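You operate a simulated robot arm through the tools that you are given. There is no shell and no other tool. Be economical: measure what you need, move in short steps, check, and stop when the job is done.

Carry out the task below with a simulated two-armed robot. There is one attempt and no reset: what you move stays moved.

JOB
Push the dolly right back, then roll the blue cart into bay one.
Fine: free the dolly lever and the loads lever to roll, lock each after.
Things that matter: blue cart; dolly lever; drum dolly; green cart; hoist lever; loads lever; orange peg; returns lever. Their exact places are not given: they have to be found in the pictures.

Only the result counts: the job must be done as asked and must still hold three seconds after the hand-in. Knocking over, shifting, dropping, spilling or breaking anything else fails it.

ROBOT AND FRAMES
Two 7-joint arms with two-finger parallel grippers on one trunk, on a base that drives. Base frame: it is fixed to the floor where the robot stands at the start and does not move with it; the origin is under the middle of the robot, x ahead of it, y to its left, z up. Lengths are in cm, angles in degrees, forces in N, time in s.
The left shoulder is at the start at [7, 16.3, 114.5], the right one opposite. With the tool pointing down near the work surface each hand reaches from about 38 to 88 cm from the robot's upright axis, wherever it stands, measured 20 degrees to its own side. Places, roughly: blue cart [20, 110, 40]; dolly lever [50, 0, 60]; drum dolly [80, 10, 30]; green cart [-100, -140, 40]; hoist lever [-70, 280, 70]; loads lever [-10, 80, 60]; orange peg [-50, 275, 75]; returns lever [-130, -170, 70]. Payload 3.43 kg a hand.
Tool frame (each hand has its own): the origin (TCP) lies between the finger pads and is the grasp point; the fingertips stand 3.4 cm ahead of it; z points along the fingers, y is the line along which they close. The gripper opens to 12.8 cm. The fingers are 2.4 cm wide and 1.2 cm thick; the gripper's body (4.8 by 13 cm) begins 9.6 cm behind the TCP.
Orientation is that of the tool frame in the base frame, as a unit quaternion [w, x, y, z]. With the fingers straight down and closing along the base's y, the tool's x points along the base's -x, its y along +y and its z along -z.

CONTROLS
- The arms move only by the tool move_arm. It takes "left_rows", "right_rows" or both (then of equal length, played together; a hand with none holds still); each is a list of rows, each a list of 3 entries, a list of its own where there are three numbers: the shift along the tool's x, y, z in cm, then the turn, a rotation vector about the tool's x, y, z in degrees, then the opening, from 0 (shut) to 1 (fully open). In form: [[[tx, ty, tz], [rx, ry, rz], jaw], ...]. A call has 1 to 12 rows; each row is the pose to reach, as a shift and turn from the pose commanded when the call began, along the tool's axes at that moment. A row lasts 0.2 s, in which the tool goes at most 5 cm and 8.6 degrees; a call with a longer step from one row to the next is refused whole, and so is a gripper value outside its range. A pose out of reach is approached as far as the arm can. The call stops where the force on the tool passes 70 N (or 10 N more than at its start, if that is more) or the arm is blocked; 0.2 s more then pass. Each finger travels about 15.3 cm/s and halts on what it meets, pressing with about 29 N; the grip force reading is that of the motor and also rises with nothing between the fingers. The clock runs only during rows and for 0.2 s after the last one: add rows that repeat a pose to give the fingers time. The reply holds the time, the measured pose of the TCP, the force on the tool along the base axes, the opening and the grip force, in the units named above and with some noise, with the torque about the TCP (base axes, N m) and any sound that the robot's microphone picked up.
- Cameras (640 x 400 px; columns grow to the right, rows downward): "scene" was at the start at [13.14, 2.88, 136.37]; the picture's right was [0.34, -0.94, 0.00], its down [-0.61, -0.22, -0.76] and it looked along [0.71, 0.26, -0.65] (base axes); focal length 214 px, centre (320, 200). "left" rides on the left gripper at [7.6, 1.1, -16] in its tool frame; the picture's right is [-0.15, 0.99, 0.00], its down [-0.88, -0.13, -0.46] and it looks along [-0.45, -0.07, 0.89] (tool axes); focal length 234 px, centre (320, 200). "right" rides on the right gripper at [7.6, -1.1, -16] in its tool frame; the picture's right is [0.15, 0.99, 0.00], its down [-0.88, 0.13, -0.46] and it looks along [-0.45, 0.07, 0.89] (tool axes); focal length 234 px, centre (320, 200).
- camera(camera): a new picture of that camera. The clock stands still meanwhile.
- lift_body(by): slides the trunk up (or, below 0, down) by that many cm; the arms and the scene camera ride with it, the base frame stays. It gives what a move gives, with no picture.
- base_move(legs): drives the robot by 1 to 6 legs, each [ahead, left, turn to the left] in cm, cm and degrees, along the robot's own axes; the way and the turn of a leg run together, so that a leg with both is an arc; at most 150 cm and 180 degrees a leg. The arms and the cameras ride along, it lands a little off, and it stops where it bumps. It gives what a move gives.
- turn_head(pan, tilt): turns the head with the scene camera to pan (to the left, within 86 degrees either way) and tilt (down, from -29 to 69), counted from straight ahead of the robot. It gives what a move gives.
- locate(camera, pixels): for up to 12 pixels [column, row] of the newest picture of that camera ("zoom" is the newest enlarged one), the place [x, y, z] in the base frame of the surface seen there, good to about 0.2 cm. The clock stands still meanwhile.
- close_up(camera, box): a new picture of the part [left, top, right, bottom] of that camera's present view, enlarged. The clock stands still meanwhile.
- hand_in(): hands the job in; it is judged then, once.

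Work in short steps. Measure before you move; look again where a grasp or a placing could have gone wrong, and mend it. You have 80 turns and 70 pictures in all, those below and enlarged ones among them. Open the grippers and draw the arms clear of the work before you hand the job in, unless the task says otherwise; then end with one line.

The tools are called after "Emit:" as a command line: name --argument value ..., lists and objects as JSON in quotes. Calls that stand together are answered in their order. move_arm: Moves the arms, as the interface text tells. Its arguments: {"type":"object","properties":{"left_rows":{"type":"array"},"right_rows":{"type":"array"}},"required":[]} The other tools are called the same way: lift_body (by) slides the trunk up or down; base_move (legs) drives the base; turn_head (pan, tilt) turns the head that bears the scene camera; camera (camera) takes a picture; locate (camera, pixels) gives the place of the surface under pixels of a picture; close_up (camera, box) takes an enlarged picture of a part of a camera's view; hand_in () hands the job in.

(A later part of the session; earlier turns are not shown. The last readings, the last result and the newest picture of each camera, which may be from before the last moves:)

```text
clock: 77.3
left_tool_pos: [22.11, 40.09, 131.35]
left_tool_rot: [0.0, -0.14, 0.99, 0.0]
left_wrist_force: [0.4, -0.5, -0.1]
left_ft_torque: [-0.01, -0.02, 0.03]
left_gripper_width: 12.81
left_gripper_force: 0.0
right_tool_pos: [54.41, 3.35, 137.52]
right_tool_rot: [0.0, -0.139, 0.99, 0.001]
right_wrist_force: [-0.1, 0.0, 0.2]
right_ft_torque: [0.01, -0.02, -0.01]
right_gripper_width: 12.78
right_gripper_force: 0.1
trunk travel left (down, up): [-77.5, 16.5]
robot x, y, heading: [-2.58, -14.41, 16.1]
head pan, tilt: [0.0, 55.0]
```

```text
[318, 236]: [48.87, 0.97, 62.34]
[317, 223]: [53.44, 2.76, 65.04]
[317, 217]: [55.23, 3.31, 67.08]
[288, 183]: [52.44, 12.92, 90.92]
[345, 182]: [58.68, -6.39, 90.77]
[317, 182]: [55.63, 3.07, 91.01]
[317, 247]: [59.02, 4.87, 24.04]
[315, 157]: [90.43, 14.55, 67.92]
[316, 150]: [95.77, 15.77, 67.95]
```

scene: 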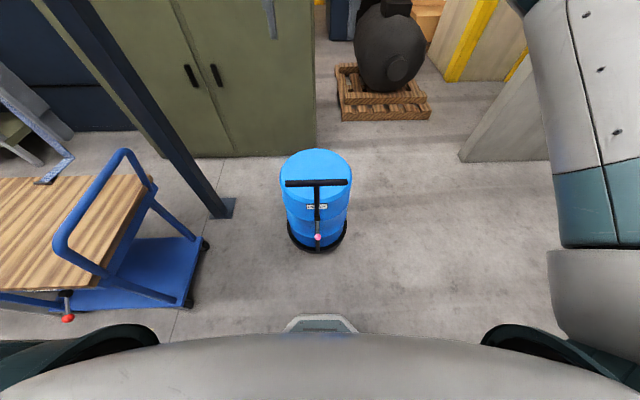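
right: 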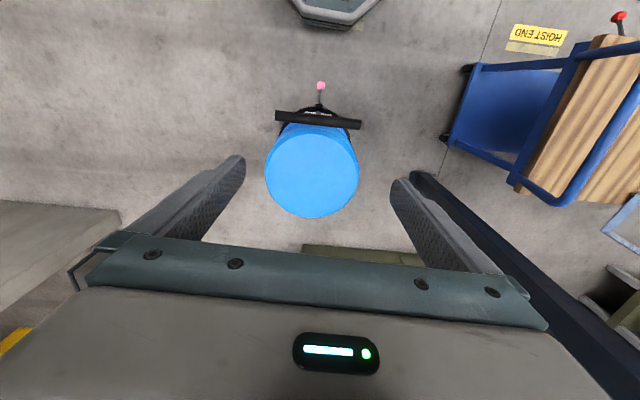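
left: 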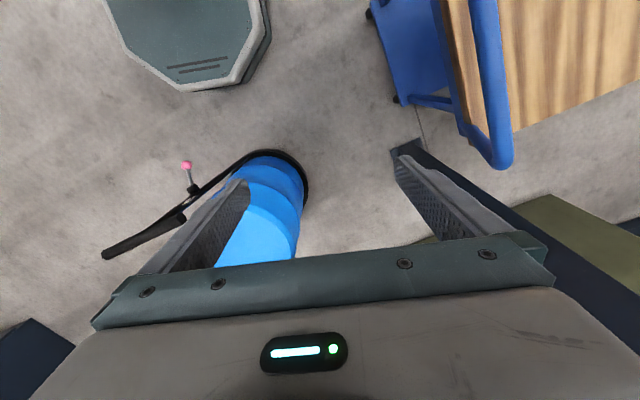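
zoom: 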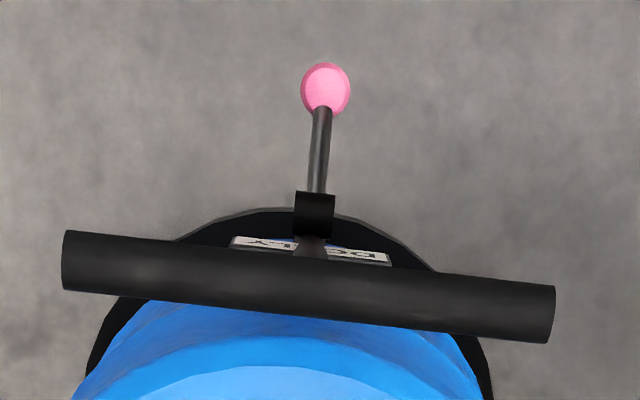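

The lever's pivot is near (55.5,3.4,66.5) and its knob at (48.9,1.0,62.3), hinging up and down. I back off 15 cm and lower the trunk so the right hand can come at it at 45 degrees.

Emit:
base_move --legs '[[-15, 0, 0]]'

Emit:
lift_body --by -35

Emit:
move_arm --right_rows '[[[0, 0, 2], [0, -8, 0], 0.5], [[0, 0, 4], [0, -16, 0], 0.5], [[0, 0, 7], [0, -24, 0], 0.5], [[0, 0, 11], [0, -32, 0], 0.5], [[0, 0, 15], [0, -40, 0], 0.5], [[0, 0, 19], [0, -45, 0], 0.5], [[0, 0, 19], [0, -45, 0], 0.5]]'

```text
clock: 78.6
left_tool_pos: [8.34, 36.07, 131.12]
left_tool_rot: [-0.001, -0.14, 0.99, -0.001]
left_wrist_force: [0.1, -0.2, 0.2]
left_ft_torque: [0.01, 0.01, -0.01]
left_gripper_width: 12.81
left_gripper_force: 0.0
right_tool_pos: [40.41, -0.66, 137.18]
right_tool_rot: [-0.001, -0.138, 0.99, 0.0]
right_wrist_force: [0.9, 0.0, 1.0]
right_ft_torque: [0.01, 0.03, 0.0]
right_gripper_width: 12.81
right_gripper_force: 0.1
trunk travel left (down, up): [-77.5, 16.5]
robot x, y, heading: [-16.85, -18.48, 15.9]
head pan, tilt: [0.0, 55.0]
```

```text
clock: 82.1
left_tool_pos: [7.88, 35.93, 96.39]
left_tool_rot: [0.0, -0.141, 0.99, 0.0]
left_wrist_force: [0.2, -0.2, 0.2]
left_ft_torque: [-0.03, 0.01, 0.0]
left_gripper_width: 12.81
left_gripper_force: 0.0
right_tool_pos: [40.15, -0.77, 102.36]
right_tool_rot: [0.0, -0.138, 0.99, 0.0]
right_wrist_force: [-0.3, 0.2, -0.5]
right_ft_torque: [0.01, 0.01, -0.02]
right_gripper_width: 12.81
right_gripper_force: 0.0
trunk travel left (down, up): [-42.5, 51.5]
robot x, y, heading: [-16.94, -18.43, 16.0]
head pan, tilt: [0.0, 55.0]
```

```text
clock: 83.7
left_tool_pos: [8.04, 35.88, 96.24]
left_tool_rot: [0.001, -0.138, 0.99, -0.001]
left_wrist_force: [-0.8, -0.2, 0.1]
left_ft_torque: [-0.02, 0.03, 0.01]
left_gripper_width: 12.78
left_gripper_force: 0.0
right_tool_pos: [40.1, -0.65, 83.21]
right_tool_rot: [0.38, -0.127, 0.915, 0.053]
right_wrist_force: [-0.2, 0.4, -0.1]
right_ft_torque: [0.01, -0.01, 0.02]
right_gripper_width: 6.4
right_gripper_force: 0.0
trunk travel left (down, up): [-42.5, 51.5]
robot x, y, heading: [-16.79, -18.53, 15.9]
head pan, tilt: [0.0, 55.0]
```

The hand is tilted as wanted. I bring it to 8 cm short of the knob and look.

Emit:
move_arm --right_rows '[[[2.5, -0.3, 4], [0, 0, 0], 0.5], [[5.5, -0.6, 8], [0, 0, 0], 0.5], [[8.1, -0.9, 11], [0, 0, 0], 0.5], [[8.1, -0.9, 13.4], [0, 0, 0], 0.5]]'

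Emit:
camera --camera "right"

Emit:
camera --camera "scene"

```text
clock: 84.7
left_tool_pos: [7.98, 35.89, 96.31]
left_tool_rot: [0.0, -0.139, 0.99, 0.001]
left_wrist_force: [-0.7, 0.2, 0.4]
left_ft_torque: [0.03, 0.01, -0.06]
left_gripper_width: 12.8
left_gripper_force: 0.0
right_tool_pos: [44.06, -0.73, 67.87]
right_tool_rot: [0.378, -0.127, 0.915, 0.053]
right_wrist_force: [0.7, -0.8, -0.6]
right_ft_torque: [0.02, 0.04, 0.0]
right_gripper_width: 6.41
right_gripper_force: 0.1
trunk travel left (down, up): [-42.5, 51.5]
robot x, y, heading: [-16.79, -18.8, 15.8]
head pan, tilt: [0.0, 55.0]
```

```text
35 pictures are left
```

right: 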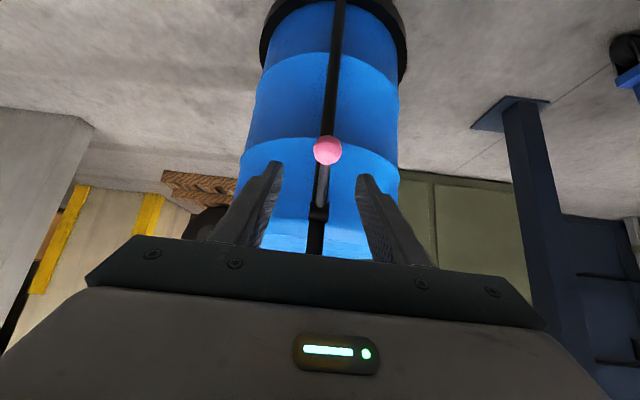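

```text
34 pictures are left
```

scene: 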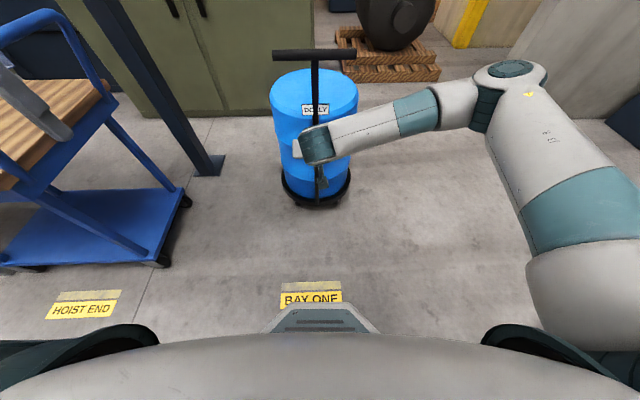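

The knob (327,150) lies between the fingers. I advance 8 cm and close.

Emit:
move_arm --right_rows '[[[0, 0.2, 4], [0, 0, 0], 0.5], [[0, 0.2, 7.5], [0, 0, 0], 0.5], [[0, 0.2, 7.5], [0, 0, 0], 0.1], [[0, 0.2, 7.5], [0, 0, 0], 0.1], [[0, 0.2, 7.5], [0, 0, 0], 0.1]]'

Emit:
camera --camera "right"

```text
clock: 85.9
left_tool_pos: [7.84, 36.12, 96.13]
left_tool_rot: [0.0, -0.14, 0.99, -0.001]
left_wrist_force: [0.5, 0.0, -0.2]
left_ft_torque: [0.0, 0.0, -0.01]
left_gripper_width: 12.81
left_gripper_force: 0.1
right_tool_pos: [49.06, 1.36, 62.68]
right_tool_rot: [0.378, -0.13, 0.915, 0.055]
right_wrist_force: [-4.7, 20.5, -3.2]
right_ft_torque: [0.41, 0.21, 0.04]
right_gripper_width: 3.06
right_gripper_force: 44.7
trunk travel left (down, up): [-42.5, 51.5]
robot x, y, heading: [-16.48, -18.6, 15.9]
head pan, tilt: [0.0, 55.0]
```

```text
33 pictures are left
```

right: 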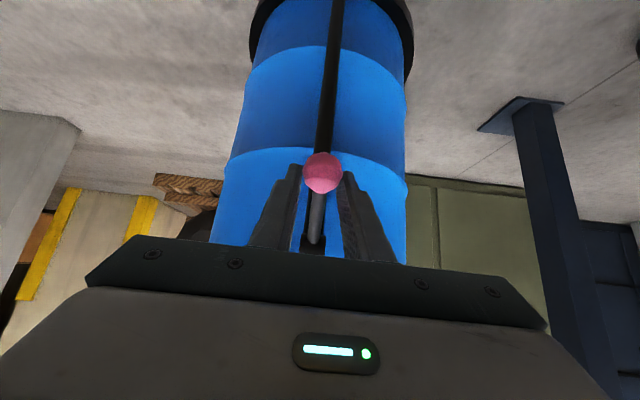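

The knob is gripped (3.06 cm). I lift it along its arc a little to feel which way the lever turns.

Emit:
move_arm --right_rows '[[[-0.47, 0.3, -1.56], [0, 0, 0], 0.1], [[-1.27, 0.3, -3.03], [0, 0, 0], 0.1], [[-1.27, 0.3, -3.03], [0, 0, 0], 0.1]]'

```text
clock: 86.7
left_tool_pos: [8.1, 35.77, 96.21]
left_tool_rot: [0.0, -0.139, 0.99, 0.0]
left_wrist_force: [0.1, -0.3, -0.4]
left_ft_torque: [0.0, 0.02, 0.0]
left_gripper_width: 12.8
left_gripper_force: 0.2
right_tool_pos: [47.92, 0.7, 65.92]
right_tool_rot: [0.379, -0.126, 0.915, 0.053]
right_wrist_force: [0.2, -1.0, -0.4]
right_ft_torque: [0.0, -0.02, 0.01]
right_gripper_width: 1.28
right_gripper_force: 0.2
trunk travel left (down, up): [-42.5, 51.5]
robot x, y, heading: [-16.7, -18.86, 15.8]
head pan, tilt: [0.0, 55.0]
```

The fingers slipped off the knob (width 1.28, no force). I look.

Emit:
camera --camera "right"

Emit:
locate --camera "right" --pixels '[[322, 170], [322, 150], [322, 130], [315, 240]]'

```text
32 pictures are left
```

right: 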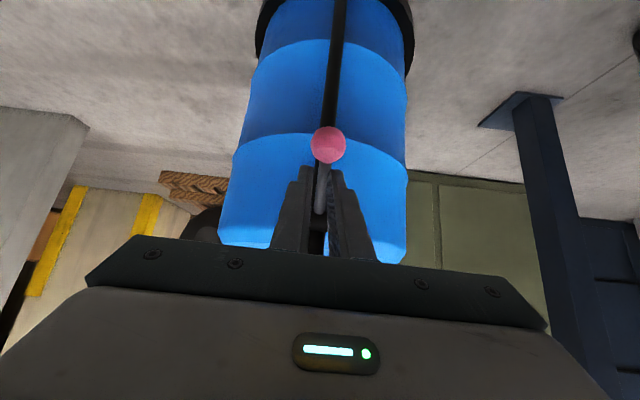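

```text
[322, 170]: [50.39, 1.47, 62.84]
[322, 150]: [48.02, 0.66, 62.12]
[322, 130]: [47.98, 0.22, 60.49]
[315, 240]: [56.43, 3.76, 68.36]
```

The knob stayed at about (49,1.1,61.6); my grip was about 1 cm too high. I regrip centred on it and lift again.

Emit:
move_arm --right_rows '[[[0, 0.1, 0], [0, 0, 0], 0.5], [[1.5, 0.1, 2], [0, 0, 0], 0.5], [[2.6, 0.1, 4.2], [0, 0, 0], 0.5], [[2.6, 0.1, 4.2], [0, 0, 0], 0.0], [[2.6, 0.1, 4.2], [0, 0, 0], 0.0], [[2.6, 0.1, 4.2], [0, 0, 0], 0.0], [[2.4, 0.2, 3.5], [0, 0, 0], 0.0], [[2.1, 0.2, 2.7], [0, 0, 0], 0.0], [[2.1, 0.2, 2.7], [0, 0, 0], 0.0]]'

```text
clock: 88.7
left_tool_pos: [8.27, 35.75, 96.21]
left_tool_rot: [-0.001, -0.139, 0.99, 0.0]
left_wrist_force: [0.3, -0.1, -0.1]
left_ft_torque: [0.0, 0.01, -0.01]
left_gripper_width: 12.79
left_gripper_force: 0.0
right_tool_pos: [48.25, 1.2, 62.13]
right_tool_rot: [0.377, -0.127, 0.916, 0.052]
right_wrist_force: [7.5, -15.4, -15.9]
right_ft_torque: [-0.33, 1.11, -0.02]
right_gripper_width: 3.1
right_gripper_force: 45.7
trunk travel left (down, up): [-42.5, 51.5]
robot x, y, heading: [-16.81, -18.67, 16.0]
head pan, tilt: [0.0, 55.0]
```

It holds now (3.10) with about 16 N resistance. I continue up the arc.

Emit:
move_arm --right_rows '[[[-0.3, 0, -0.8], [0, 0, 0], 0.0], [[-0.7, 0, -1.5], [0, 0, 0], 0.0], [[-1.2, 0, -2.2], [0, 0, 0], 0.0], [[-1.8, 0, -2.8], [0, 0, 0], 0.0], [[-1.8, 0, -2.8], [0, 0, 0], 0.0]]'

Emit:
camera --camera "right"

```text
clock: 89.9
left_tool_pos: [8.14, 35.72, 96.23]
left_tool_rot: [0.0, -0.139, 0.99, 0.0]
left_wrist_force: [0.2, -0.5, -0.3]
left_ft_torque: [-0.01, 0.0, -0.02]
left_gripper_width: 12.81
left_gripper_force: 0.0
right_tool_pos: [47.68, 0.9, 65.69]
right_tool_rot: [0.378, -0.127, 0.916, 0.053]
right_wrist_force: [2.1, -24.6, -13.8]
right_ft_torque: [-0.51, 0.89, 0.05]
right_gripper_width: 3.09
right_gripper_force: 45.1
trunk travel left (down, up): [-42.5, 51.5]
robot x, y, heading: [-16.69, -18.47, 16.0]
head pan, tilt: [0.0, 55.0]
```

```text
31 pictures are left
```

right: 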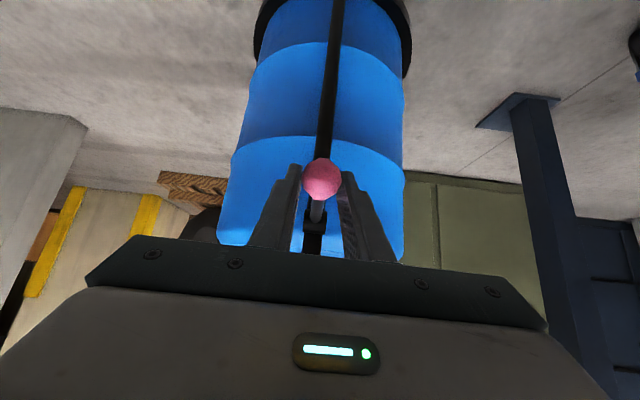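

The lever follows; I carry on upward until it meets its stop.

Emit:
move_arm --right_rows '[[[-0.8, -0.2, -0.8], [0, 0, 0], 0.0], [[-1.68, -0.3, -1.53], [0, 0, 0], 0.0], [[-2.5, -0.3, -2.0], [0, 0, 0], 0.0], [[-3.25, -0.3, -2.4], [0, 0, 0], 0.0], [[-4.05, -0.3, -2.7], [0, 0, 0], 0.0], [[-4.86, -0.3, -2.9], [0, 0, 0], 0.0]]'

```text
clock: 91.3
left_tool_pos: [7.95, 35.89, 96.25]
left_tool_rot: [0.001, -0.14, 0.99, 0.0]
left_wrist_force: [-0.1, -0.1, 0.9]
left_ft_torque: [-0.02, 0.0, 0.01]
left_gripper_width: 12.8
left_gripper_force: 0.1
right_tool_pos: [48.95, 1.15, 71.4]
right_tool_rot: [0.379, -0.127, 0.915, 0.053]
right_wrist_force: [0.1, 0.0, 0.4]
right_ft_torque: [-0.01, 0.0, 0.02]
right_gripper_width: 0.01
right_gripper_force: 32.8
trunk travel left (down, up): [-42.5, 51.5]
robot x, y, heading: [-16.67, -18.44, 16.0]
head pan, tilt: [0.0, 55.0]
```

Grip was lost near the end; I check where the lever is now.

Emit:
camera --camera "right"

Emit:
locate --camera "right" --pixels '[[320, 140], [322, 160], [325, 120], [317, 240]]'

```text
30 pictures are left
```

right: 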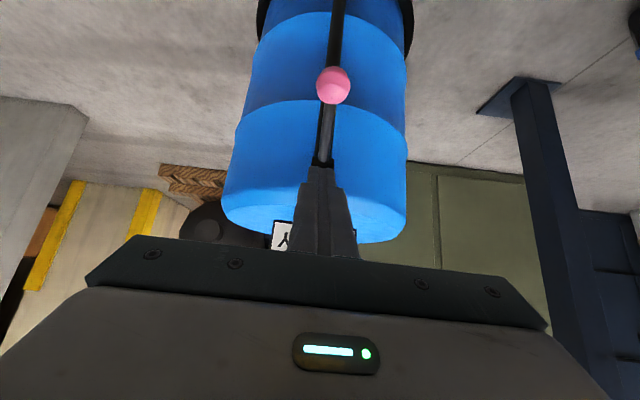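

```text
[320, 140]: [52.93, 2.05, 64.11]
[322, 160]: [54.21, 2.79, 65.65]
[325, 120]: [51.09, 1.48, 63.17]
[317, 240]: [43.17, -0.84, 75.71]
```

The lever sprang back down. I'll instead use the nearly shut fingers as a level fork under the knob: retreat, level the hand and go below.

Emit:
move_arm --right_rows '[[[0, 0, -4.95], [0, 0, 0], 0.1], [[2.8, 0, -7.07], [0, -8, 0], 0.1], [[7.4, 0, -6.0], [0, -16, 0], 0.1], [[10.6, 0, -2.8], [0, -24, 0], 0.1], [[13.8, 0, 0.35], [0, -32, 0], 0.1], [[16.8, 0, 3.4], [0, -40, 0], 0.1], [[16.8, 0, 3.4], [0, -45, 0], 0.1], [[16.8, 0, 3.4], [0, -45, 0], 0.1]]'

Emit:
camera --camera "right"

```text
clock: 93.1
left_tool_pos: [8.0, 35.83, 96.1]
left_tool_rot: [0.0, -0.14, 0.99, -0.001]
left_wrist_force: [-0.2, 1.5, -0.5]
left_ft_torque: [0.01, 0.0, -0.01]
left_gripper_width: 12.81
left_gripper_force: 0.2
right_tool_pos: [38.39, 2.82, 61.52]
right_tool_rot: [0.692, -0.087, 0.712, 0.085]
right_wrist_force: [-0.3, -0.1, -1.0]
right_ft_torque: [-0.03, 0.0, 0.03]
right_gripper_width: 1.28
right_gripper_force: 0.0
right hand out of reach, approached as far as the arm can: row 6, 7, 8
trunk travel left (down, up): [-42.5, 51.5]
robot x, y, heading: [-16.82, -18.19, 15.8]
head pan, tilt: [0.0, 55.0]
```

```text
29 pictures are left
```

right: 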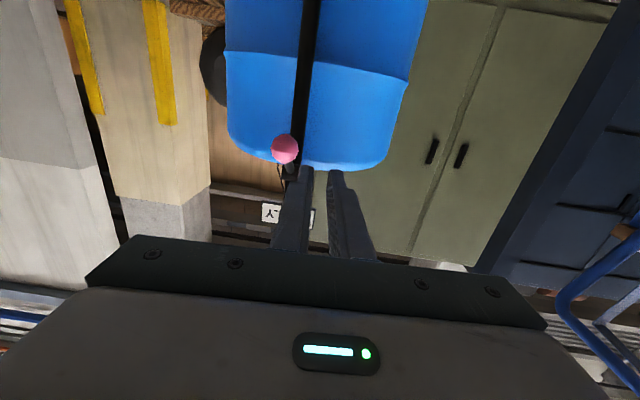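

Out of reach at that height; I lower the trunk 12 cm and back off 8 cm.

Emit:
base_move --legs '[[-8, 0, 0]]'

Emit:
lift_body --by -14

```text
clock: 94.1
left_tool_pos: [0.14, 33.63, 96.27]
left_tool_rot: [0.001, -0.14, 0.99, 0.0]
left_wrist_force: [-0.3, 0.9, 0.1]
left_ft_torque: [0.04, -0.02, 0.02]
left_gripper_width: 12.81
left_gripper_force: 0.1
right_tool_pos: [30.73, 0.72, 61.62]
right_tool_rot: [0.691, -0.088, 0.712, 0.086]
right_wrist_force: [-0.1, -0.4, 0.0]
right_ft_torque: [-0.03, 0.03, -0.03]
right_gripper_width: 1.29
right_gripper_force: 0.1
trunk travel left (down, up): [-42.5, 51.5]
robot x, y, heading: [-24.58, -20.69, 15.8]
head pan, tilt: [0.0, 55.0]
```

```text
clock: 95.8
left_tool_pos: [0.18, 33.67, 82.28]
left_tool_rot: [0.001, -0.14, 0.99, 0.0]
left_wrist_force: [-0.8, 0.9, 0.8]
left_ft_torque: [-0.01, 0.02, -0.02]
left_gripper_width: 12.79
left_gripper_force: 0.0
right_tool_pos: [30.86, 0.68, 47.46]
right_tool_rot: [0.691, -0.088, 0.712, 0.086]
right_wrist_force: [-0.1, 0.8, -0.2]
right_ft_torque: [-0.01, 0.06, 0.02]
right_gripper_width: 1.27
right_gripper_force: 0.0
trunk travel left (down, up): [-28.5, 65.5]
robot x, y, heading: [-24.51, -20.79, 16.3]
head pan, tilt: [0.0, 55.0]
```

I send a hold move to see where the commanded pose now lies.

Emit:
move_arm --right_rows '[[[0, 0, 0], [0, 0, 0], 0.1], [[0, 0, 0], [0, 0, 0], 0.1], [[0, 0, 0], [0, 0, 0], 0.1]]'

```text
clock: 96.6
left_tool_pos: [0.22, 33.72, 82.18]
left_tool_rot: [-0.001, -0.14, 0.99, 0.0]
left_wrist_force: [0.2, -1.1, -0.3]
left_ft_torque: [-0.05, 0.0, -0.01]
left_gripper_width: 12.79
left_gripper_force: 0.0
right_tool_pos: [30.73, 0.69, 47.56]
right_tool_rot: [0.69, -0.089, 0.713, 0.086]
right_wrist_force: [-0.7, -0.9, -0.8]
right_ft_torque: [-0.04, 0.01, -0.04]
right_gripper_width: 1.27
right_gripper_force: 0.1
trunk travel left (down, up): [-28.5, 65.5]
robot x, y, heading: [-24.49, -20.55, 16.0]
head pan, tilt: [0.0, 55.0]
```

The pose is real. I move the fork to 11 cm behind and below the knob, then check the view.

Emit:
move_arm --right_rows '[[[-2, -2, 1], [0, 0, 0], 0.1], [[-5, -4.1, 2.5], [0, 0, 0], 0.1], [[-8, -4.1, 5], [0, 0, 0], 0.1], [[-9.95, -4.1, 6.5], [0, 0, 0], 0.1], [[-9.95, -4.1, 6.5], [0, 0, 0], 0.1]]'

Emit:
camera --camera "right"

Emit:
locate --camera "right" --pixels '[[320, 150], [328, 180], [305, 180]]'

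```text
clock: 97.8
left_tool_pos: [0.2, 33.66, 82.32]
left_tool_rot: [0.0, -0.14, 0.99, 0.0]
left_wrist_force: [0.3, -0.3, 0.2]
left_ft_torque: [-0.01, -0.01, 0.01]
left_gripper_width: 12.79
left_gripper_force: 0.0
right_tool_pos: [38.48, -1.69, 57.54]
right_tool_rot: [0.691, -0.088, 0.712, 0.085]
right_wrist_force: [-0.8, 0.4, -0.2]
right_ft_torque: [-0.02, -0.01, 0.0]
right_gripper_width: 1.29
right_gripper_force: 0.0
trunk travel left (down, up): [-28.5, 65.5]
robot x, y, heading: [-24.53, -20.59, 15.7]
head pan, tilt: [0.0, 55.0]
```

```text
28 pictures are left
```

right: 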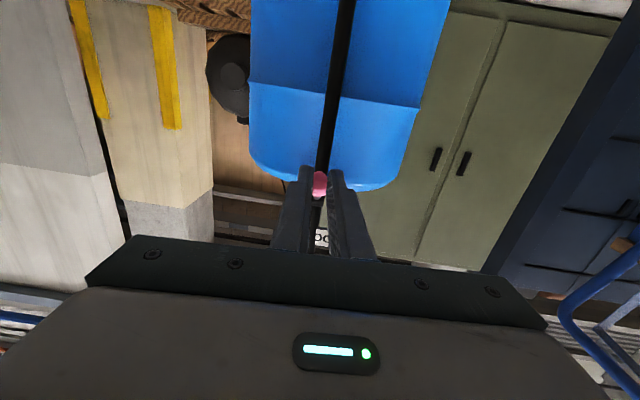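

```text
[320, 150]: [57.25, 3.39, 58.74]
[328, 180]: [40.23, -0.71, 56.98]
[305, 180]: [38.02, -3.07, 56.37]
```

Aligned: the knob sits over the finger gap. I slide under it and lift 6 cm first.

Emit:
move_arm --right_rows '[[[0, 0, 4.5], [0, 0, 0], 0.1], [[0, 0, 9.0], [0, 0, 0], 0.1], [[-1.5, 0, 9.0], [0, 0, 0], 0.1], [[-3, 0, 9.0], [0, 0, 0], 0.1], [[-4.5, 0, 9], [0, 0, 0], 0.1], [[-6, 0, 9], [0, 0, 0], 0.1], [[-7.5, 0, 9], [0, 0, 0], 0.1]]'

```text
clock: 99.4
left_tool_pos: [0.19, 33.8, 82.22]
left_tool_rot: [0.0, -0.141, 0.99, 0.0]
left_wrist_force: [0.2, -0.6, 0.2]
left_ft_torque: [-0.02, 0.01, 0.04]
left_gripper_width: 12.78
left_gripper_force: 0.0
right_tool_pos: [47.4, 0.49, 64.38]
right_tool_rot: [0.692, -0.088, 0.712, 0.086]
right_wrist_force: [0.6, 0.1, -0.7]
right_ft_torque: [0.0, -0.01, 0.0]
right_gripper_width: 1.28
right_gripper_force: 0.0
right hand out of reach, approached as far as the arm can: row 2
trunk travel left (down, up): [-28.5, 65.5]
robot x, y, heading: [-24.2, -20.53, 16.0]
head pan, tilt: [0.0, 55.0]
```

The fingers are at z 64.4 with no force on them; I look whether the lever flipped.

Emit:
camera --camera "right"

Emit:
turn_head --pan 0 --tilt 35

Emit:
camera --camera "scene"

```text
27 pictures are left
```

right: 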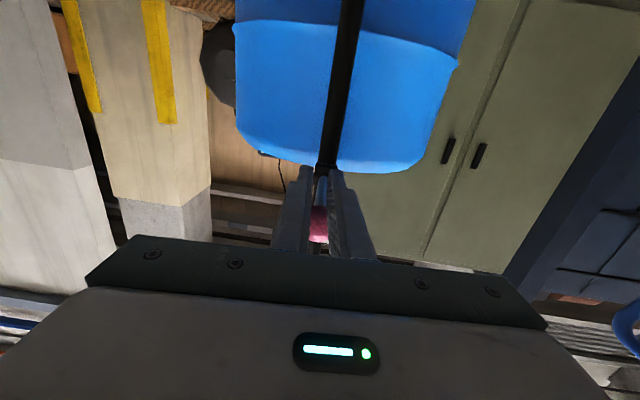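

```text
clock: 100.2
left_tool_pos: [0.33, 33.75, 82.37]
left_tool_rot: [0.0, -0.141, 0.99, 0.0]
left_wrist_force: [-0.6, 0.5, 0.5]
left_ft_torque: [0.03, 0.02, 0.0]
left_gripper_width: 12.8
left_gripper_force: 0.1
right_tool_pos: [47.27, 0.62, 64.5]
right_tool_rot: [0.691, -0.088, 0.712, 0.086]
right_wrist_force: [-0.2, 0.3, 1.3]
right_ft_torque: [-0.01, 0.01, 0.01]
right_gripper_width: 1.26
right_gripper_force: 0.0
trunk travel left (down, up): [-28.5, 65.5]
robot x, y, heading: [-24.34, -20.47, 15.9]
head pan, tilt: [0.0, 35.0]
```

```text
26 pictures are left
```

scene: 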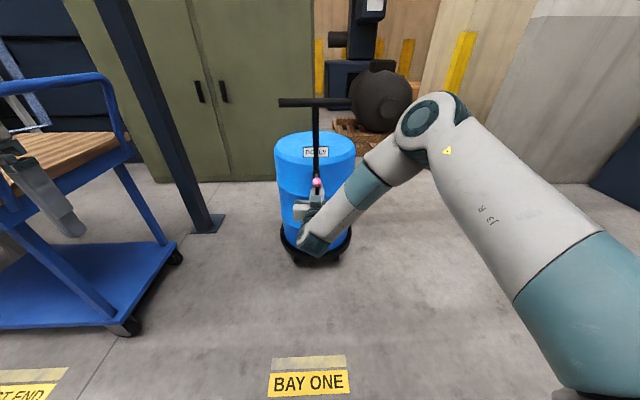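

The knob now shows up at (317,183). I locate it, then draw the hand down and back.

Emit:
locate --camera "scene" --pixels '[[317, 183], [285, 103], [350, 103], [213, 228], [305, 250]]'

Emit:
move_arm --right_rows '[[[1.5, 0, 0], [0, 0, 0], 0.1], [[3, 0, -4], [0, 0, 0], 0.1], [[3, 0, -9], [0, 0, 0], 0.1], [[3, 0, -13], [0, 8, 0], 0.1], [[0, 0, -15], [0, 16, 0], 0.1], [[-4, 0, -16], [0, 24, 0], 0.1], [[-8, 0, -16], [0, 32, 0], 0.1], [[-12, 0, -15], [0, 40, 0], 0.1], [[-16, 0, -15], [0, 48, 0], 0.1]]'

Emit:
close_up --camera "scene" --box '[260, 80, 370, 280]'

Emit:
locate --camera "zoom" --pixels '[[320, 205], [320, 200], [318, 220]]'

```text
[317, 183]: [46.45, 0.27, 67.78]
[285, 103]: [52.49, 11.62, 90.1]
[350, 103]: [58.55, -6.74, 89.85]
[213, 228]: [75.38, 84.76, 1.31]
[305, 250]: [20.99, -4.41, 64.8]
```

```text
clock: 102.2
left_tool_pos: [0.17, 33.73, 82.22]
left_tool_rot: [0.0, -0.14, 0.99, -0.001]
left_wrist_force: [-0.1, -0.4, 0.7]
left_ft_torque: [0.01, 0.01, 0.05]
left_gripper_width: 12.82
left_gripper_force: 0.1
right_tool_pos: [33.21, -2.87, 80.97]
right_tool_rot: [0.341, -0.116, 0.932, 0.044]
right_wrist_force: [0.4, 0.2, -0.1]
right_ft_torque: [0.0, 0.02, 0.02]
right_gripper_width: 1.28
right_gripper_force: 0.1
trunk travel left (down, up): [-28.5, 65.5]
robot x, y, heading: [-24.62, -20.59, 16.0]
head pan, tilt: [0.0, 35.0]
```

```text
2.00 times, centred on (315, 180) of scene
```

zoom: 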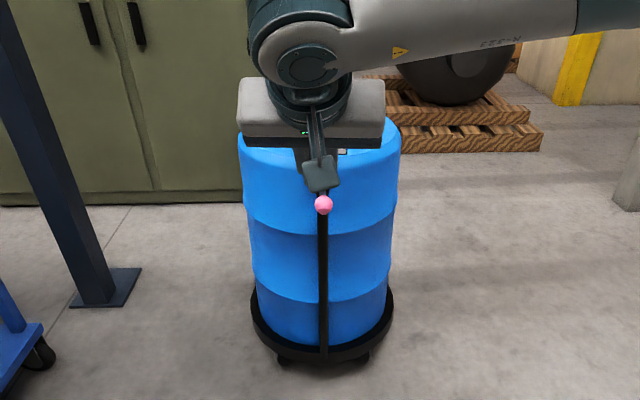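

```text
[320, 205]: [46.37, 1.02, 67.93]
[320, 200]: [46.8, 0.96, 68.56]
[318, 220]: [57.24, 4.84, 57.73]
```

The lever holds at about z 68, above level. Next I'll grip the pole below the bar with the tilted hand; I move up 10 cm and ahead 14 cm first.

Emit:
lift_body --by 10

Emit:
base_move --legs '[[14, 0, 0]]'

Emit:
move_arm --right_rows '[[[0, 0, 0], [0, 0, 0], 0.6], [[0, 0, 0], [0, 0, 0], 0.6]]'

Emit:
camera --camera "right"

```text
clock: 103.5
left_tool_pos: [0.34, 33.82, 92.27]
left_tool_rot: [0.0, -0.14, 0.99, 0.001]
left_wrist_force: [0.6, -0.5, -0.8]
left_ft_torque: [0.02, 0.04, -0.03]
left_gripper_width: 12.79
left_gripper_force: 0.1
right_tool_pos: [33.4, -2.84, 90.83]
right_tool_rot: [0.342, -0.115, 0.932, 0.042]
right_wrist_force: [0.0, -0.2, -0.2]
right_ft_torque: [-0.02, 0.04, 0.02]
right_gripper_width: 1.28
right_gripper_force: 0.1
trunk travel left (down, up): [-38.5, 55.5]
robot x, y, heading: [-24.45, -20.83, 15.7]
head pan, tilt: [0.0, 35.0]
```

```text
clock: 104.9
left_tool_pos: [13.57, 37.45, 92.24]
left_tool_rot: [0.0, -0.139, 0.99, 0.0]
left_wrist_force: [0.0, 0.3, 0.1]
left_ft_torque: [-0.02, 0.01, -0.01]
left_gripper_width: 12.81
left_gripper_force: 0.0
right_tool_pos: [46.66, 0.95, 90.89]
right_tool_rot: [0.341, -0.116, 0.932, 0.042]
right_wrist_force: [0.0, 0.3, 0.1]
right_ft_torque: [0.01, 0.03, 0.03]
right_gripper_width: 1.3
right_gripper_force: 0.0
trunk travel left (down, up): [-38.5, 55.5]
robot x, y, heading: [-11.29, -16.99, 15.8]
head pan, tilt: [0.0, 35.0]
```

```text
clock: 105.5
left_tool_pos: [13.49, 37.46, 92.25]
left_tool_rot: [0.001, -0.141, 0.99, 0.001]
left_wrist_force: [-0.5, 0.0, 0.2]
left_ft_torque: [-0.02, 0.04, -0.02]
left_gripper_width: 12.77
left_gripper_force: 0.0
right_tool_pos: [46.54, 0.99, 90.96]
right_tool_rot: [0.342, -0.116, 0.931, 0.043]
right_wrist_force: [-0.9, 0.0, 0.0]
right_ft_torque: [0.02, -0.03, 0.0]
right_gripper_width: 7.69
right_gripper_force: 0.0
trunk travel left (down, up): [-38.5, 55.5]
robot x, y, heading: [-11.13, -16.91, 15.8]
head pan, tilt: [0.0, 35.0]
```

```text
24 pictures are left
```

right: 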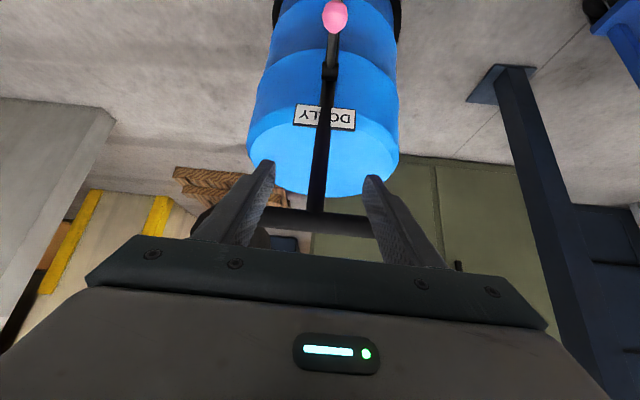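

The pole is centred between the fingers at (318,200). I advance and grip it.

Emit:
move_arm --right_rows '[[[0, 0, 4], [0, 0, 0], 0.6], [[-0.5, -0.1, 8], [0, 0, 0], 0.6], [[-1.0, -0.1, 11], [0, 0, 0], 0.6], [[-1.2, -0.1, 13.4], [0, 0, 0], 0.6], [[-1.2, -0.1, 13.4], [0, 0, 0], 0.0], [[-1.2, -0.1, 13.4], [0, 0, 0], 0.0], [[-1.2, -0.1, 13.4], [0, 0, 0], 0.0]]'

```text
clock: 107.1
left_tool_pos: [13.41, 37.7, 92.14]
left_tool_rot: [0.0, -0.141, 0.99, -0.001]
left_wrist_force: [-0.1, -0.5, 0.0]
left_ft_torque: [0.01, -0.01, -0.03]
left_gripper_width: 12.81
left_gripper_force: 0.0
right_tool_pos: [55.86, 3.6, 81.43]
right_tool_rot: [0.34, -0.118, 0.932, 0.044]
right_wrist_force: [-1.7, 22.7, -3.9]
right_ft_torque: [1.36, -0.19, 0.34]
right_gripper_width: 2.15
right_gripper_force: 45.3
trunk travel left (down, up): [-38.5, 55.5]
robot x, y, heading: [-11.72, -17.18, 15.9]
head pan, tilt: [0.0, 35.0]
```

The pole is gripped (2.15 cm). I drive 6 cm ahead as a test.

Emit:
base_move --legs '[[6, 0, 0.4]]'

Emit:
camera --camera "scene"

```text
clock: 108.0
left_tool_pos: [18.67, 39.44, 92.19]
left_tool_rot: [0.002, -0.144, 0.99, -0.001]
left_wrist_force: [0.2, -0.2, 0.6]
left_ft_torque: [0.01, 0.03, -0.01]
left_gripper_width: 12.8
left_gripper_force: 0.1
right_tool_pos: [61.22, 5.38, 81.49]
right_tool_rot: [0.341, -0.121, 0.931, 0.044]
right_wrist_force: [-10.7, 16.6, 1.1]
right_ft_torque: [0.96, 1.84, 0.41]
right_gripper_width: 2.15
right_gripper_force: 45.0
trunk travel left (down, up): [-38.5, 55.5]
robot x, y, heading: [-5.82, -15.43, 16.4]
head pan, tilt: [0.0, 35.0]
```

```text
23 pictures are left
```

scene: 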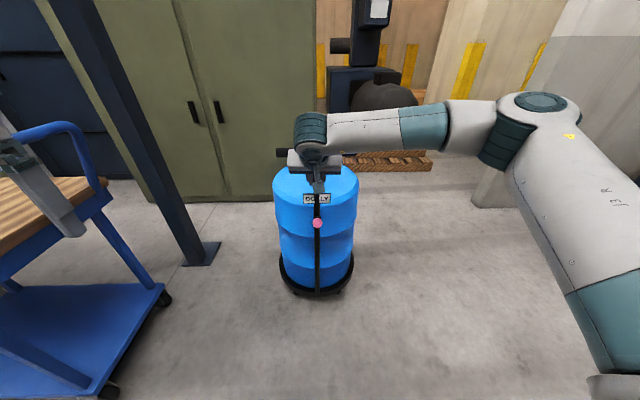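

It rolls with ~11 N. I push on in steps, watching the force.

Emit:
base_move --legs '[[14, 0, 0]]'

Emit:
base_move --legs '[[8, 0, 0]]'

Emit:
camera --camera "scene"

```text
clock: 109.4
left_tool_pos: [31.84, 43.44, 92.22]
left_tool_rot: [0.002, -0.144, 0.99, -0.001]
left_wrist_force: [-0.5, -0.6, 0.0]
left_ft_torque: [-0.04, 0.02, 0.0]
left_gripper_width: 12.77
left_gripper_force: 0.0
right_tool_pos: [74.18, 9.72, 81.68]
right_tool_rot: [0.34, -0.124, 0.931, 0.046]
right_wrist_force: [-14.7, 25.0, 2.3]
right_ft_torque: [0.74, -0.21, 0.46]
right_gripper_width: 2.17
right_gripper_force: 45.2
trunk travel left (down, up): [-38.5, 55.5]
robot x, y, heading: [7.53, -11.15, 16.9]
head pan, tilt: [0.0, 35.0]
```

```text
clock: 110.4
left_tool_pos: [39.11, 45.56, 92.07]
left_tool_rot: [0.001, -0.144, 0.99, -0.001]
left_wrist_force: [0.8, 0.1, 0.6]
left_ft_torque: [0.02, 0.03, -0.02]
left_gripper_width: 12.79
left_gripper_force: 0.0
right_tool_pos: [81.54, 11.96, 81.55]
right_tool_rot: [0.338, -0.126, 0.931, 0.048]
right_wrist_force: [-9.4, 15.3, 8.2]
right_ft_torque: [-0.64, 1.19, 0.25]
right_gripper_width: 2.2
right_gripper_force: 44.5
trunk travel left (down, up): [-38.5, 55.5]
robot x, y, heading: [14.96, -9.4, 16.4]
head pan, tilt: [0.0, 35.0]
```

```text
22 pictures are left
```

scene: 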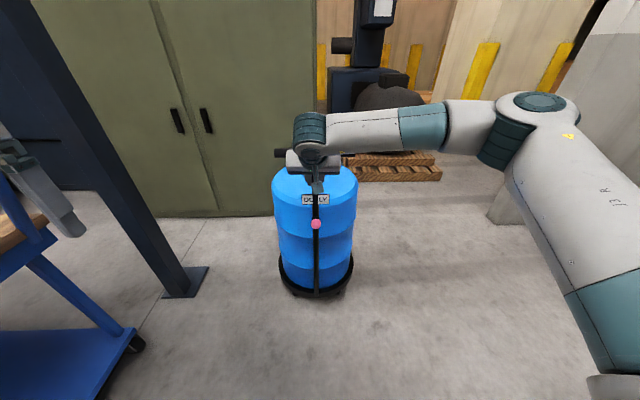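

Travelled 27 cm so far. I continue in smaller steps to feel the end stop.

Emit:
base_move --legs '[[8, 0, 0]]'

Emit:
base_move --legs '[[5, 0, 0]]'

```text
clock: 111.5
left_tool_pos: [46.43, 47.7, 92.29]
left_tool_rot: [0.002, -0.145, 0.989, -0.001]
left_wrist_force: [0.3, 0.3, 1.0]
left_ft_torque: [-0.01, -0.01, 0.0]
left_gripper_width: 12.78
left_gripper_force: 0.2
right_tool_pos: [88.49, 14.44, 81.55]
right_tool_rot: [0.337, -0.128, 0.932, 0.049]
right_wrist_force: [-11.7, 18.7, 8.5]
right_ft_torque: [-1.14, 0.97, 0.19]
right_gripper_width: 2.18
right_gripper_force: 45.2
trunk travel left (down, up): [-38.5, 55.5]
robot x, y, heading: [22.67, -7.09, 16.5]
head pan, tilt: [0.0, 35.0]
```

```text
clock: 112.4
left_tool_pos: [51.36, 49.04, 92.19]
left_tool_rot: [0.001, -0.144, 0.99, -0.001]
left_wrist_force: [-0.4, 0.5, 1.1]
left_ft_torque: [-0.01, -0.04, 0.03]
left_gripper_width: 12.8
left_gripper_force: 0.1
right_tool_pos: [93.37, 15.74, 81.43]
right_tool_rot: [0.337, -0.128, 0.932, 0.049]
right_wrist_force: [-13.4, 7.8, -6.9]
right_ft_torque: [-0.68, -1.82, -0.21]
right_gripper_width: 2.23
right_gripper_force: 45.4
trunk travel left (down, up): [-38.5, 55.5]
robot x, y, heading: [27.12, -6.02, 16.4]
head pan, tilt: [0.0, 35.0]
```

Still rolling (39 cm). I look at the gap to the cabinet.

Emit:
camera --camera "scene"

Emit:
locate --camera "scene" --pixels '[[255, 228], [269, 228], [278, 190], [270, 205], [350, 270], [283, 275], [316, 222]]'

```text
21 pictures are left
```

scene: 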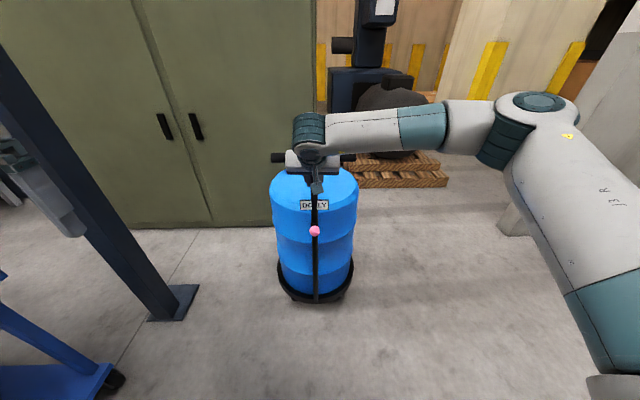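

```text
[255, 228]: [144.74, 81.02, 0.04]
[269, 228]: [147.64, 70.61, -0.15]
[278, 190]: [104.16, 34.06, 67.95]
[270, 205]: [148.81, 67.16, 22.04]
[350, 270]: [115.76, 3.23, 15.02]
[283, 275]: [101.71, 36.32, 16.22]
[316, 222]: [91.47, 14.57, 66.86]
```

Gap to the cabinet is about 29 cm. I continue in steps.

Emit:
base_move --legs '[[6, 0, 0]]'

Emit:
base_move --legs '[[6, 0, 0]]'

Emit:
base_move --legs '[[4, 0, 0]]'

```text
clock: 113.2
left_tool_pos: [52.57, 48.94, 92.55]
left_tool_rot: [0.003, -0.144, 0.99, 0.0]
left_wrist_force: [0.4, 0.2, -0.4]
left_ft_torque: [0.01, 0.0, -0.01]
left_gripper_width: 12.81
left_gripper_force: 0.0
right_tool_pos: [93.47, 15.79, 81.46]
right_tool_rot: [0.332, -0.14, 0.931, 0.051]
right_wrist_force: [-18.9, -20.7, 14.6]
right_ft_torque: [1.79, -0.28, 2.47]
right_gripper_width: 2.21
right_gripper_force: 45.2
trunk travel left (down, up): [-38.5, 55.5]
robot x, y, heading: [28.28, -5.34, 16.4]
head pan, tilt: [0.0, 35.0]
stopped in leg 1: the force on the tool passed its limit at 108 N (the readings are from after the stop); the commanded pose is now the measured one
```

```text
clock: 113.9
left_tool_pos: [53.38, 49.03, 92.66]
left_tool_rot: [0.004, -0.142, 0.99, 0.0]
left_wrist_force: [-0.6, 0.8, -0.3]
left_ft_torque: [0.02, -0.04, 0.02]
left_gripper_width: 12.81
left_gripper_force: 0.0
right_tool_pos: [93.5, 15.87, 81.49]
right_tool_rot: [0.329, -0.146, 0.932, 0.052]
right_wrist_force: [-24.2, -24.7, 18.6]
right_ft_torque: [2.21, -0.33, 2.94]
right_gripper_width: 2.17
right_gripper_force: 45.1
trunk travel left (down, up): [-38.5, 55.5]
robot x, y, heading: [29.2, -5.18, 16.1]
head pan, tilt: [0.0, 35.0]
stopped in leg 1: the force on the tool passed its limit at 98 N (the readings are from after the stop); the commanded pose is now the measured one
```

```text
clock: 114.7
left_tool_pos: [53.96, 48.95, 92.62]
left_tool_rot: [0.005, -0.14, 0.99, 0.0]
left_wrist_force: [0.1, -0.1, -0.1]
left_ft_torque: [-0.02, -0.02, 0.04]
left_gripper_width: 12.78
left_gripper_force: 0.1
right_tool_pos: [93.44, 15.81, 81.34]
right_tool_rot: [0.326, -0.149, 0.932, 0.051]
right_wrist_force: [-25.5, -22.4, 17.1]
right_ft_torque: [2.03, -1.78, 0.67]
right_gripper_width: 2.18
right_gripper_force: 45.0
trunk travel left (down, up): [-38.5, 55.5]
robot x, y, heading: [29.68, -5.11, 16.1]
head pan, tilt: [0.0, 35.0]
stopped in leg 1: the force on the tool passed its limit at 93 N (the readings are from after the stop); the commanded pose is now the measured one
```

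The dolly is at its end stop (three pushes, no motion, about 39 cm travelled). I release the pole and bring the nearly closed fingers over the lever knob.

Emit:
move_arm --right_rows '[[[0, 0, 0], [0, 0, 0], 0.6], [[0, 0, 0], [0, 0, 0], 0.6], [[0, 0, -4], [0, 0, 0], 0.6], [[0, 0, -8], [0, 0, 0], 0.6], [[3, -0.3, -10.5], [0, 0, 0], 0.1], [[6, -0.5, -10], [0, 0, 0], 0.1], [[9.5, -0.8, -7], [0, 0, 0], 0.1], [[12.9, -1, -3.5], [0, 0, 0], 0.1]]'

Emit:
camera --camera "right"

Emit:
locate --camera "right" --pixels '[[330, 130], [325, 150], [322, 110]]'

```text
clock: 116.5
left_tool_pos: [54.4, 49.39, 92.42]
left_tool_rot: [0.002, -0.142, 0.99, 0.0]
left_wrist_force: [0.0, 0.0, -0.5]
left_ft_torque: [-0.01, 0.04, 0.02]
left_gripper_width: 12.81
left_gripper_force: 0.0
right_tool_pos: [82.42, 11.16, 75.6]
right_tool_rot: [0.323, -0.149, 0.933, 0.049]
right_wrist_force: [0.1, 0.7, 1.4]
right_ft_torque: [-0.01, 0.0, -0.01]
right_gripper_width: 1.26
right_gripper_force: 0.1
trunk travel left (down, up): [-38.5, 55.5]
robot x, y, heading: [29.37, -5.13, 16.3]
head pan, tilt: [0.0, 35.0]
```

```text
20 pictures are left
```

right: 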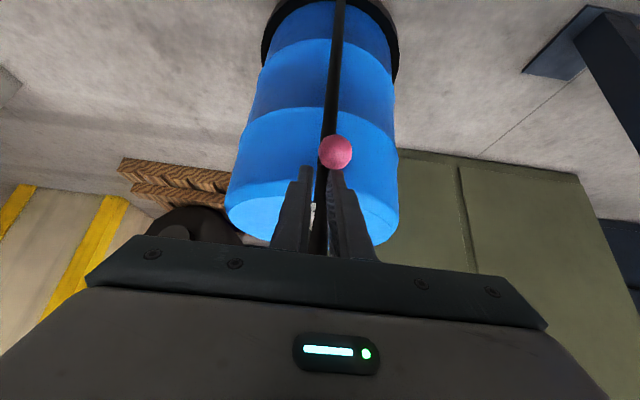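

```text
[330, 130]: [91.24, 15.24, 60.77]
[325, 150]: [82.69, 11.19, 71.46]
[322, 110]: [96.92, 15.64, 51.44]
```

The knob is just below the fingertips and slightly to the left (336,152). I shift over it and press straight down.

Emit:
move_arm --right_rows '[[[0.5, 0.8, -0.4], [0, 0, 0], 0.1], [[1.8, 0.8, 1.1], [0, 0, 0], 0.1], [[3.06, 0.8, 2.7], [0, 0, 0], 0.1], [[4.3, 0.8, 4.25], [0, 0, 0], 0.1], [[5.6, 0.8, 5.8], [0, 0, 0], 0.1], [[6.5, 0.8, 7.0], [0, 0, 0], 0.1], [[6.5, 0.8, 7.0], [0, 0, 0], 0.1]]'

Emit:
camera --camera "right"

```text
clock: 118.1
left_tool_pos: [54.4, 49.47, 92.4]
left_tool_rot: [0.001, -0.143, 0.99, -0.001]
left_wrist_force: [-0.1, -0.2, -0.2]
left_ft_torque: [-0.03, -0.02, 0.0]
left_gripper_width: 12.77
left_gripper_force: 0.1
right_tool_pos: [81.72, 11.88, 66.01]
right_tool_rot: [0.322, -0.15, 0.934, 0.05]
right_wrist_force: [-0.1, 0.7, 0.6]
right_ft_torque: [0.0, 0.02, -0.01]
right_gripper_width: 1.29
right_gripper_force: 0.1
trunk travel left (down, up): [-38.5, 55.5]
robot x, y, heading: [29.73, -5.43, 15.8]
head pan, tilt: [0.0, 35.0]
```

```text
19 pictures are left
```

right: 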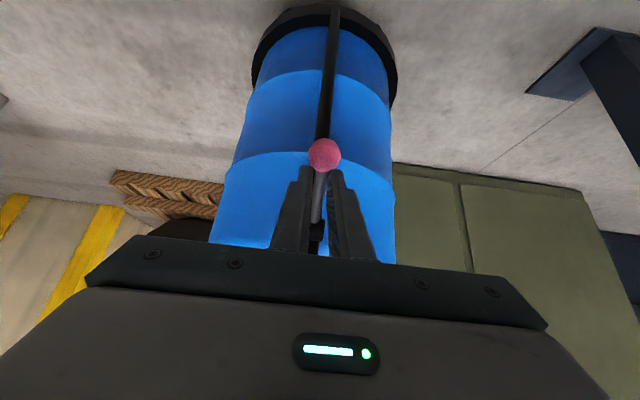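

The lever moved down. I retract the hand and check the knob height against its original 62 cm.

Emit:
move_arm --right_rows '[[[-0.5, 0, -4], [0, 0, 0], 0.1], [[0, 0, -9], [0, 0, 0], 0.1], [[0, 0, -14], [0, 0, 0], 0.1], [[0, 0, -18], [0, 0, 0], 0.1]]'

Emit:
close_up --camera "right" --box '[220, 0, 420, 180]'

Emit:
locate --camera "zoom" --pixels '[[320, 200], [330, 240], [335, 280], [330, 160], [325, 330]]'

```text
refused: row 2 steps farther than a row can; nothing moved
```

```text
2.22 times, centred on (320, 90) of right
```

zoom: 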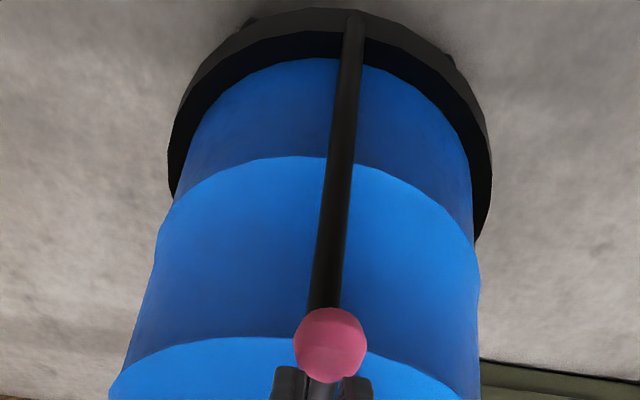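

```text
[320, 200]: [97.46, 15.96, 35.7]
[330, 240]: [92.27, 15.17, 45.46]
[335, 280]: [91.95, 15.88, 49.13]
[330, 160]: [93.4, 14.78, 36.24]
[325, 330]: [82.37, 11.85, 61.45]
```

Row too long; I retract in smaller steps. The knob and pole look about 3 cm nearer than expected, so I measure the dolly again.

Emit:
move_arm --right_rows '[[[0, 0, -4], [0, 0, 0], 0.1], [[0, 0, -8.5], [0, 0, 0], 0.1], [[0, 0, -13], [0, 0, 0], 0.1], [[0, 0, -17], [0, 0, 0], 0.1], [[4, 0, -18], [0, 0, 0], 0.1], [[8, 0, -18], [0, 0, 0], 0.1]]'

Emit:
camera --camera "scene"

Emit:
locate --camera "scene" --pixels '[[288, 158], [345, 158], [280, 158], [350, 158], [350, 270], [280, 275], [315, 246]]'

```text
clock: 119.5
left_tool_pos: [54.34, 49.44, 92.25]
left_tool_rot: [0.002, -0.141, 0.99, -0.001]
left_wrist_force: [-0.7, -0.2, 0.8]
left_ft_torque: [0.01, -0.04, 0.02]
left_gripper_width: 12.82
left_gripper_force: 0.1
right_tool_pos: [65.29, 8.0, 75.76]
right_tool_rot: [0.321, -0.149, 0.934, 0.048]
right_wrist_force: [0.4, 0.5, 0.7]
right_ft_torque: [-0.04, -0.01, -0.02]
right_gripper_width: 1.28
right_gripper_force: 0.0
right hand out of reach, approached as far as the arm can: row 6
trunk travel left (down, up): [-38.5, 55.5]
robot x, y, heading: [29.64, -5.03, 15.9]
head pan, tilt: [0.0, 35.0]
```

```text
17 pictures are left
```

scene: 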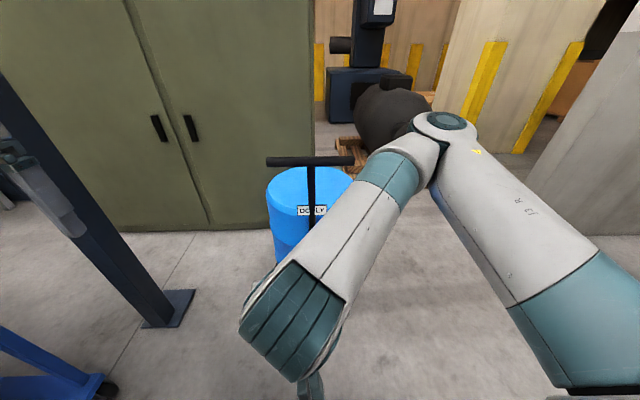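

```text
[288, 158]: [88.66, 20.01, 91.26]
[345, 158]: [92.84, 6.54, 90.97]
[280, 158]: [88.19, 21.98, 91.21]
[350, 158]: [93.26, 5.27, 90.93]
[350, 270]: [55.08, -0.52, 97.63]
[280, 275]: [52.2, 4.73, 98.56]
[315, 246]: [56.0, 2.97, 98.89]
```

Comparing bar width and position in both pictures, the dolly has not rolled back: the pole just slid in my grip, and it sits at its stop with the lever fully down (knob z ≈ 61.5). Next I drive to the cart's lever side.

Emit:
base_move --legs '[[-88, 0, 0.4], [0, 86, 0]]'

Emit:
turn_head --pan 0 --tilt 35

Emit:
camera --camera "scene"

```text
clock: 128.3
left_tool_pos: [-56.74, 104.69, 92.35]
left_tool_rot: [0.001, -0.148, 0.989, -0.002]
left_wrist_force: [-0.1, -0.2, 0.0]
left_ft_torque: [0.01, -0.01, 0.0]
left_gripper_width: 12.83
left_gripper_force: 0.1
right_tool_pos: [-45.3, 63.31, 75.82]
right_tool_rot: [0.321, -0.154, 0.933, 0.049]
right_wrist_force: [0.7, 0.4, 0.1]
right_ft_torque: [-0.01, 0.0, -0.01]
right_gripper_width: 1.3
right_gripper_force: 0.0
trunk travel left (down, up): [-38.5, 55.5]
robot x, y, heading: [-81.07, 49.71, 16.9]
head pan, tilt: [0.0, 35.0]
```

```text
clock: 128.9
left_tool_pos: [-56.81, 104.51, 92.25]
left_tool_rot: [0.002, -0.147, 0.989, -0.001]
left_wrist_force: [0.7, -0.6, 0.5]
left_ft_torque: [-0.04, 0.0, 0.01]
left_gripper_width: 12.79
left_gripper_force: 0.1
right_tool_pos: [-45.26, 63.31, 75.85]
right_tool_rot: [0.32, -0.154, 0.933, 0.049]
right_wrist_force: [0.7, 0.8, -0.4]
right_ft_torque: [0.02, 0.0, -0.02]
right_gripper_width: 1.28
right_gripper_force: 0.0
trunk travel left (down, up): [-38.5, 55.5]
robot x, y, heading: [-80.82, 49.85, 16.4]
head pan, tilt: [0.0, 35.0]
```

```text
16 pictures are left
```

scene: 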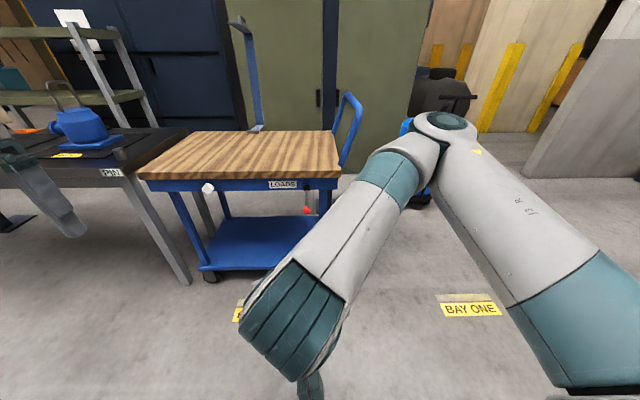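

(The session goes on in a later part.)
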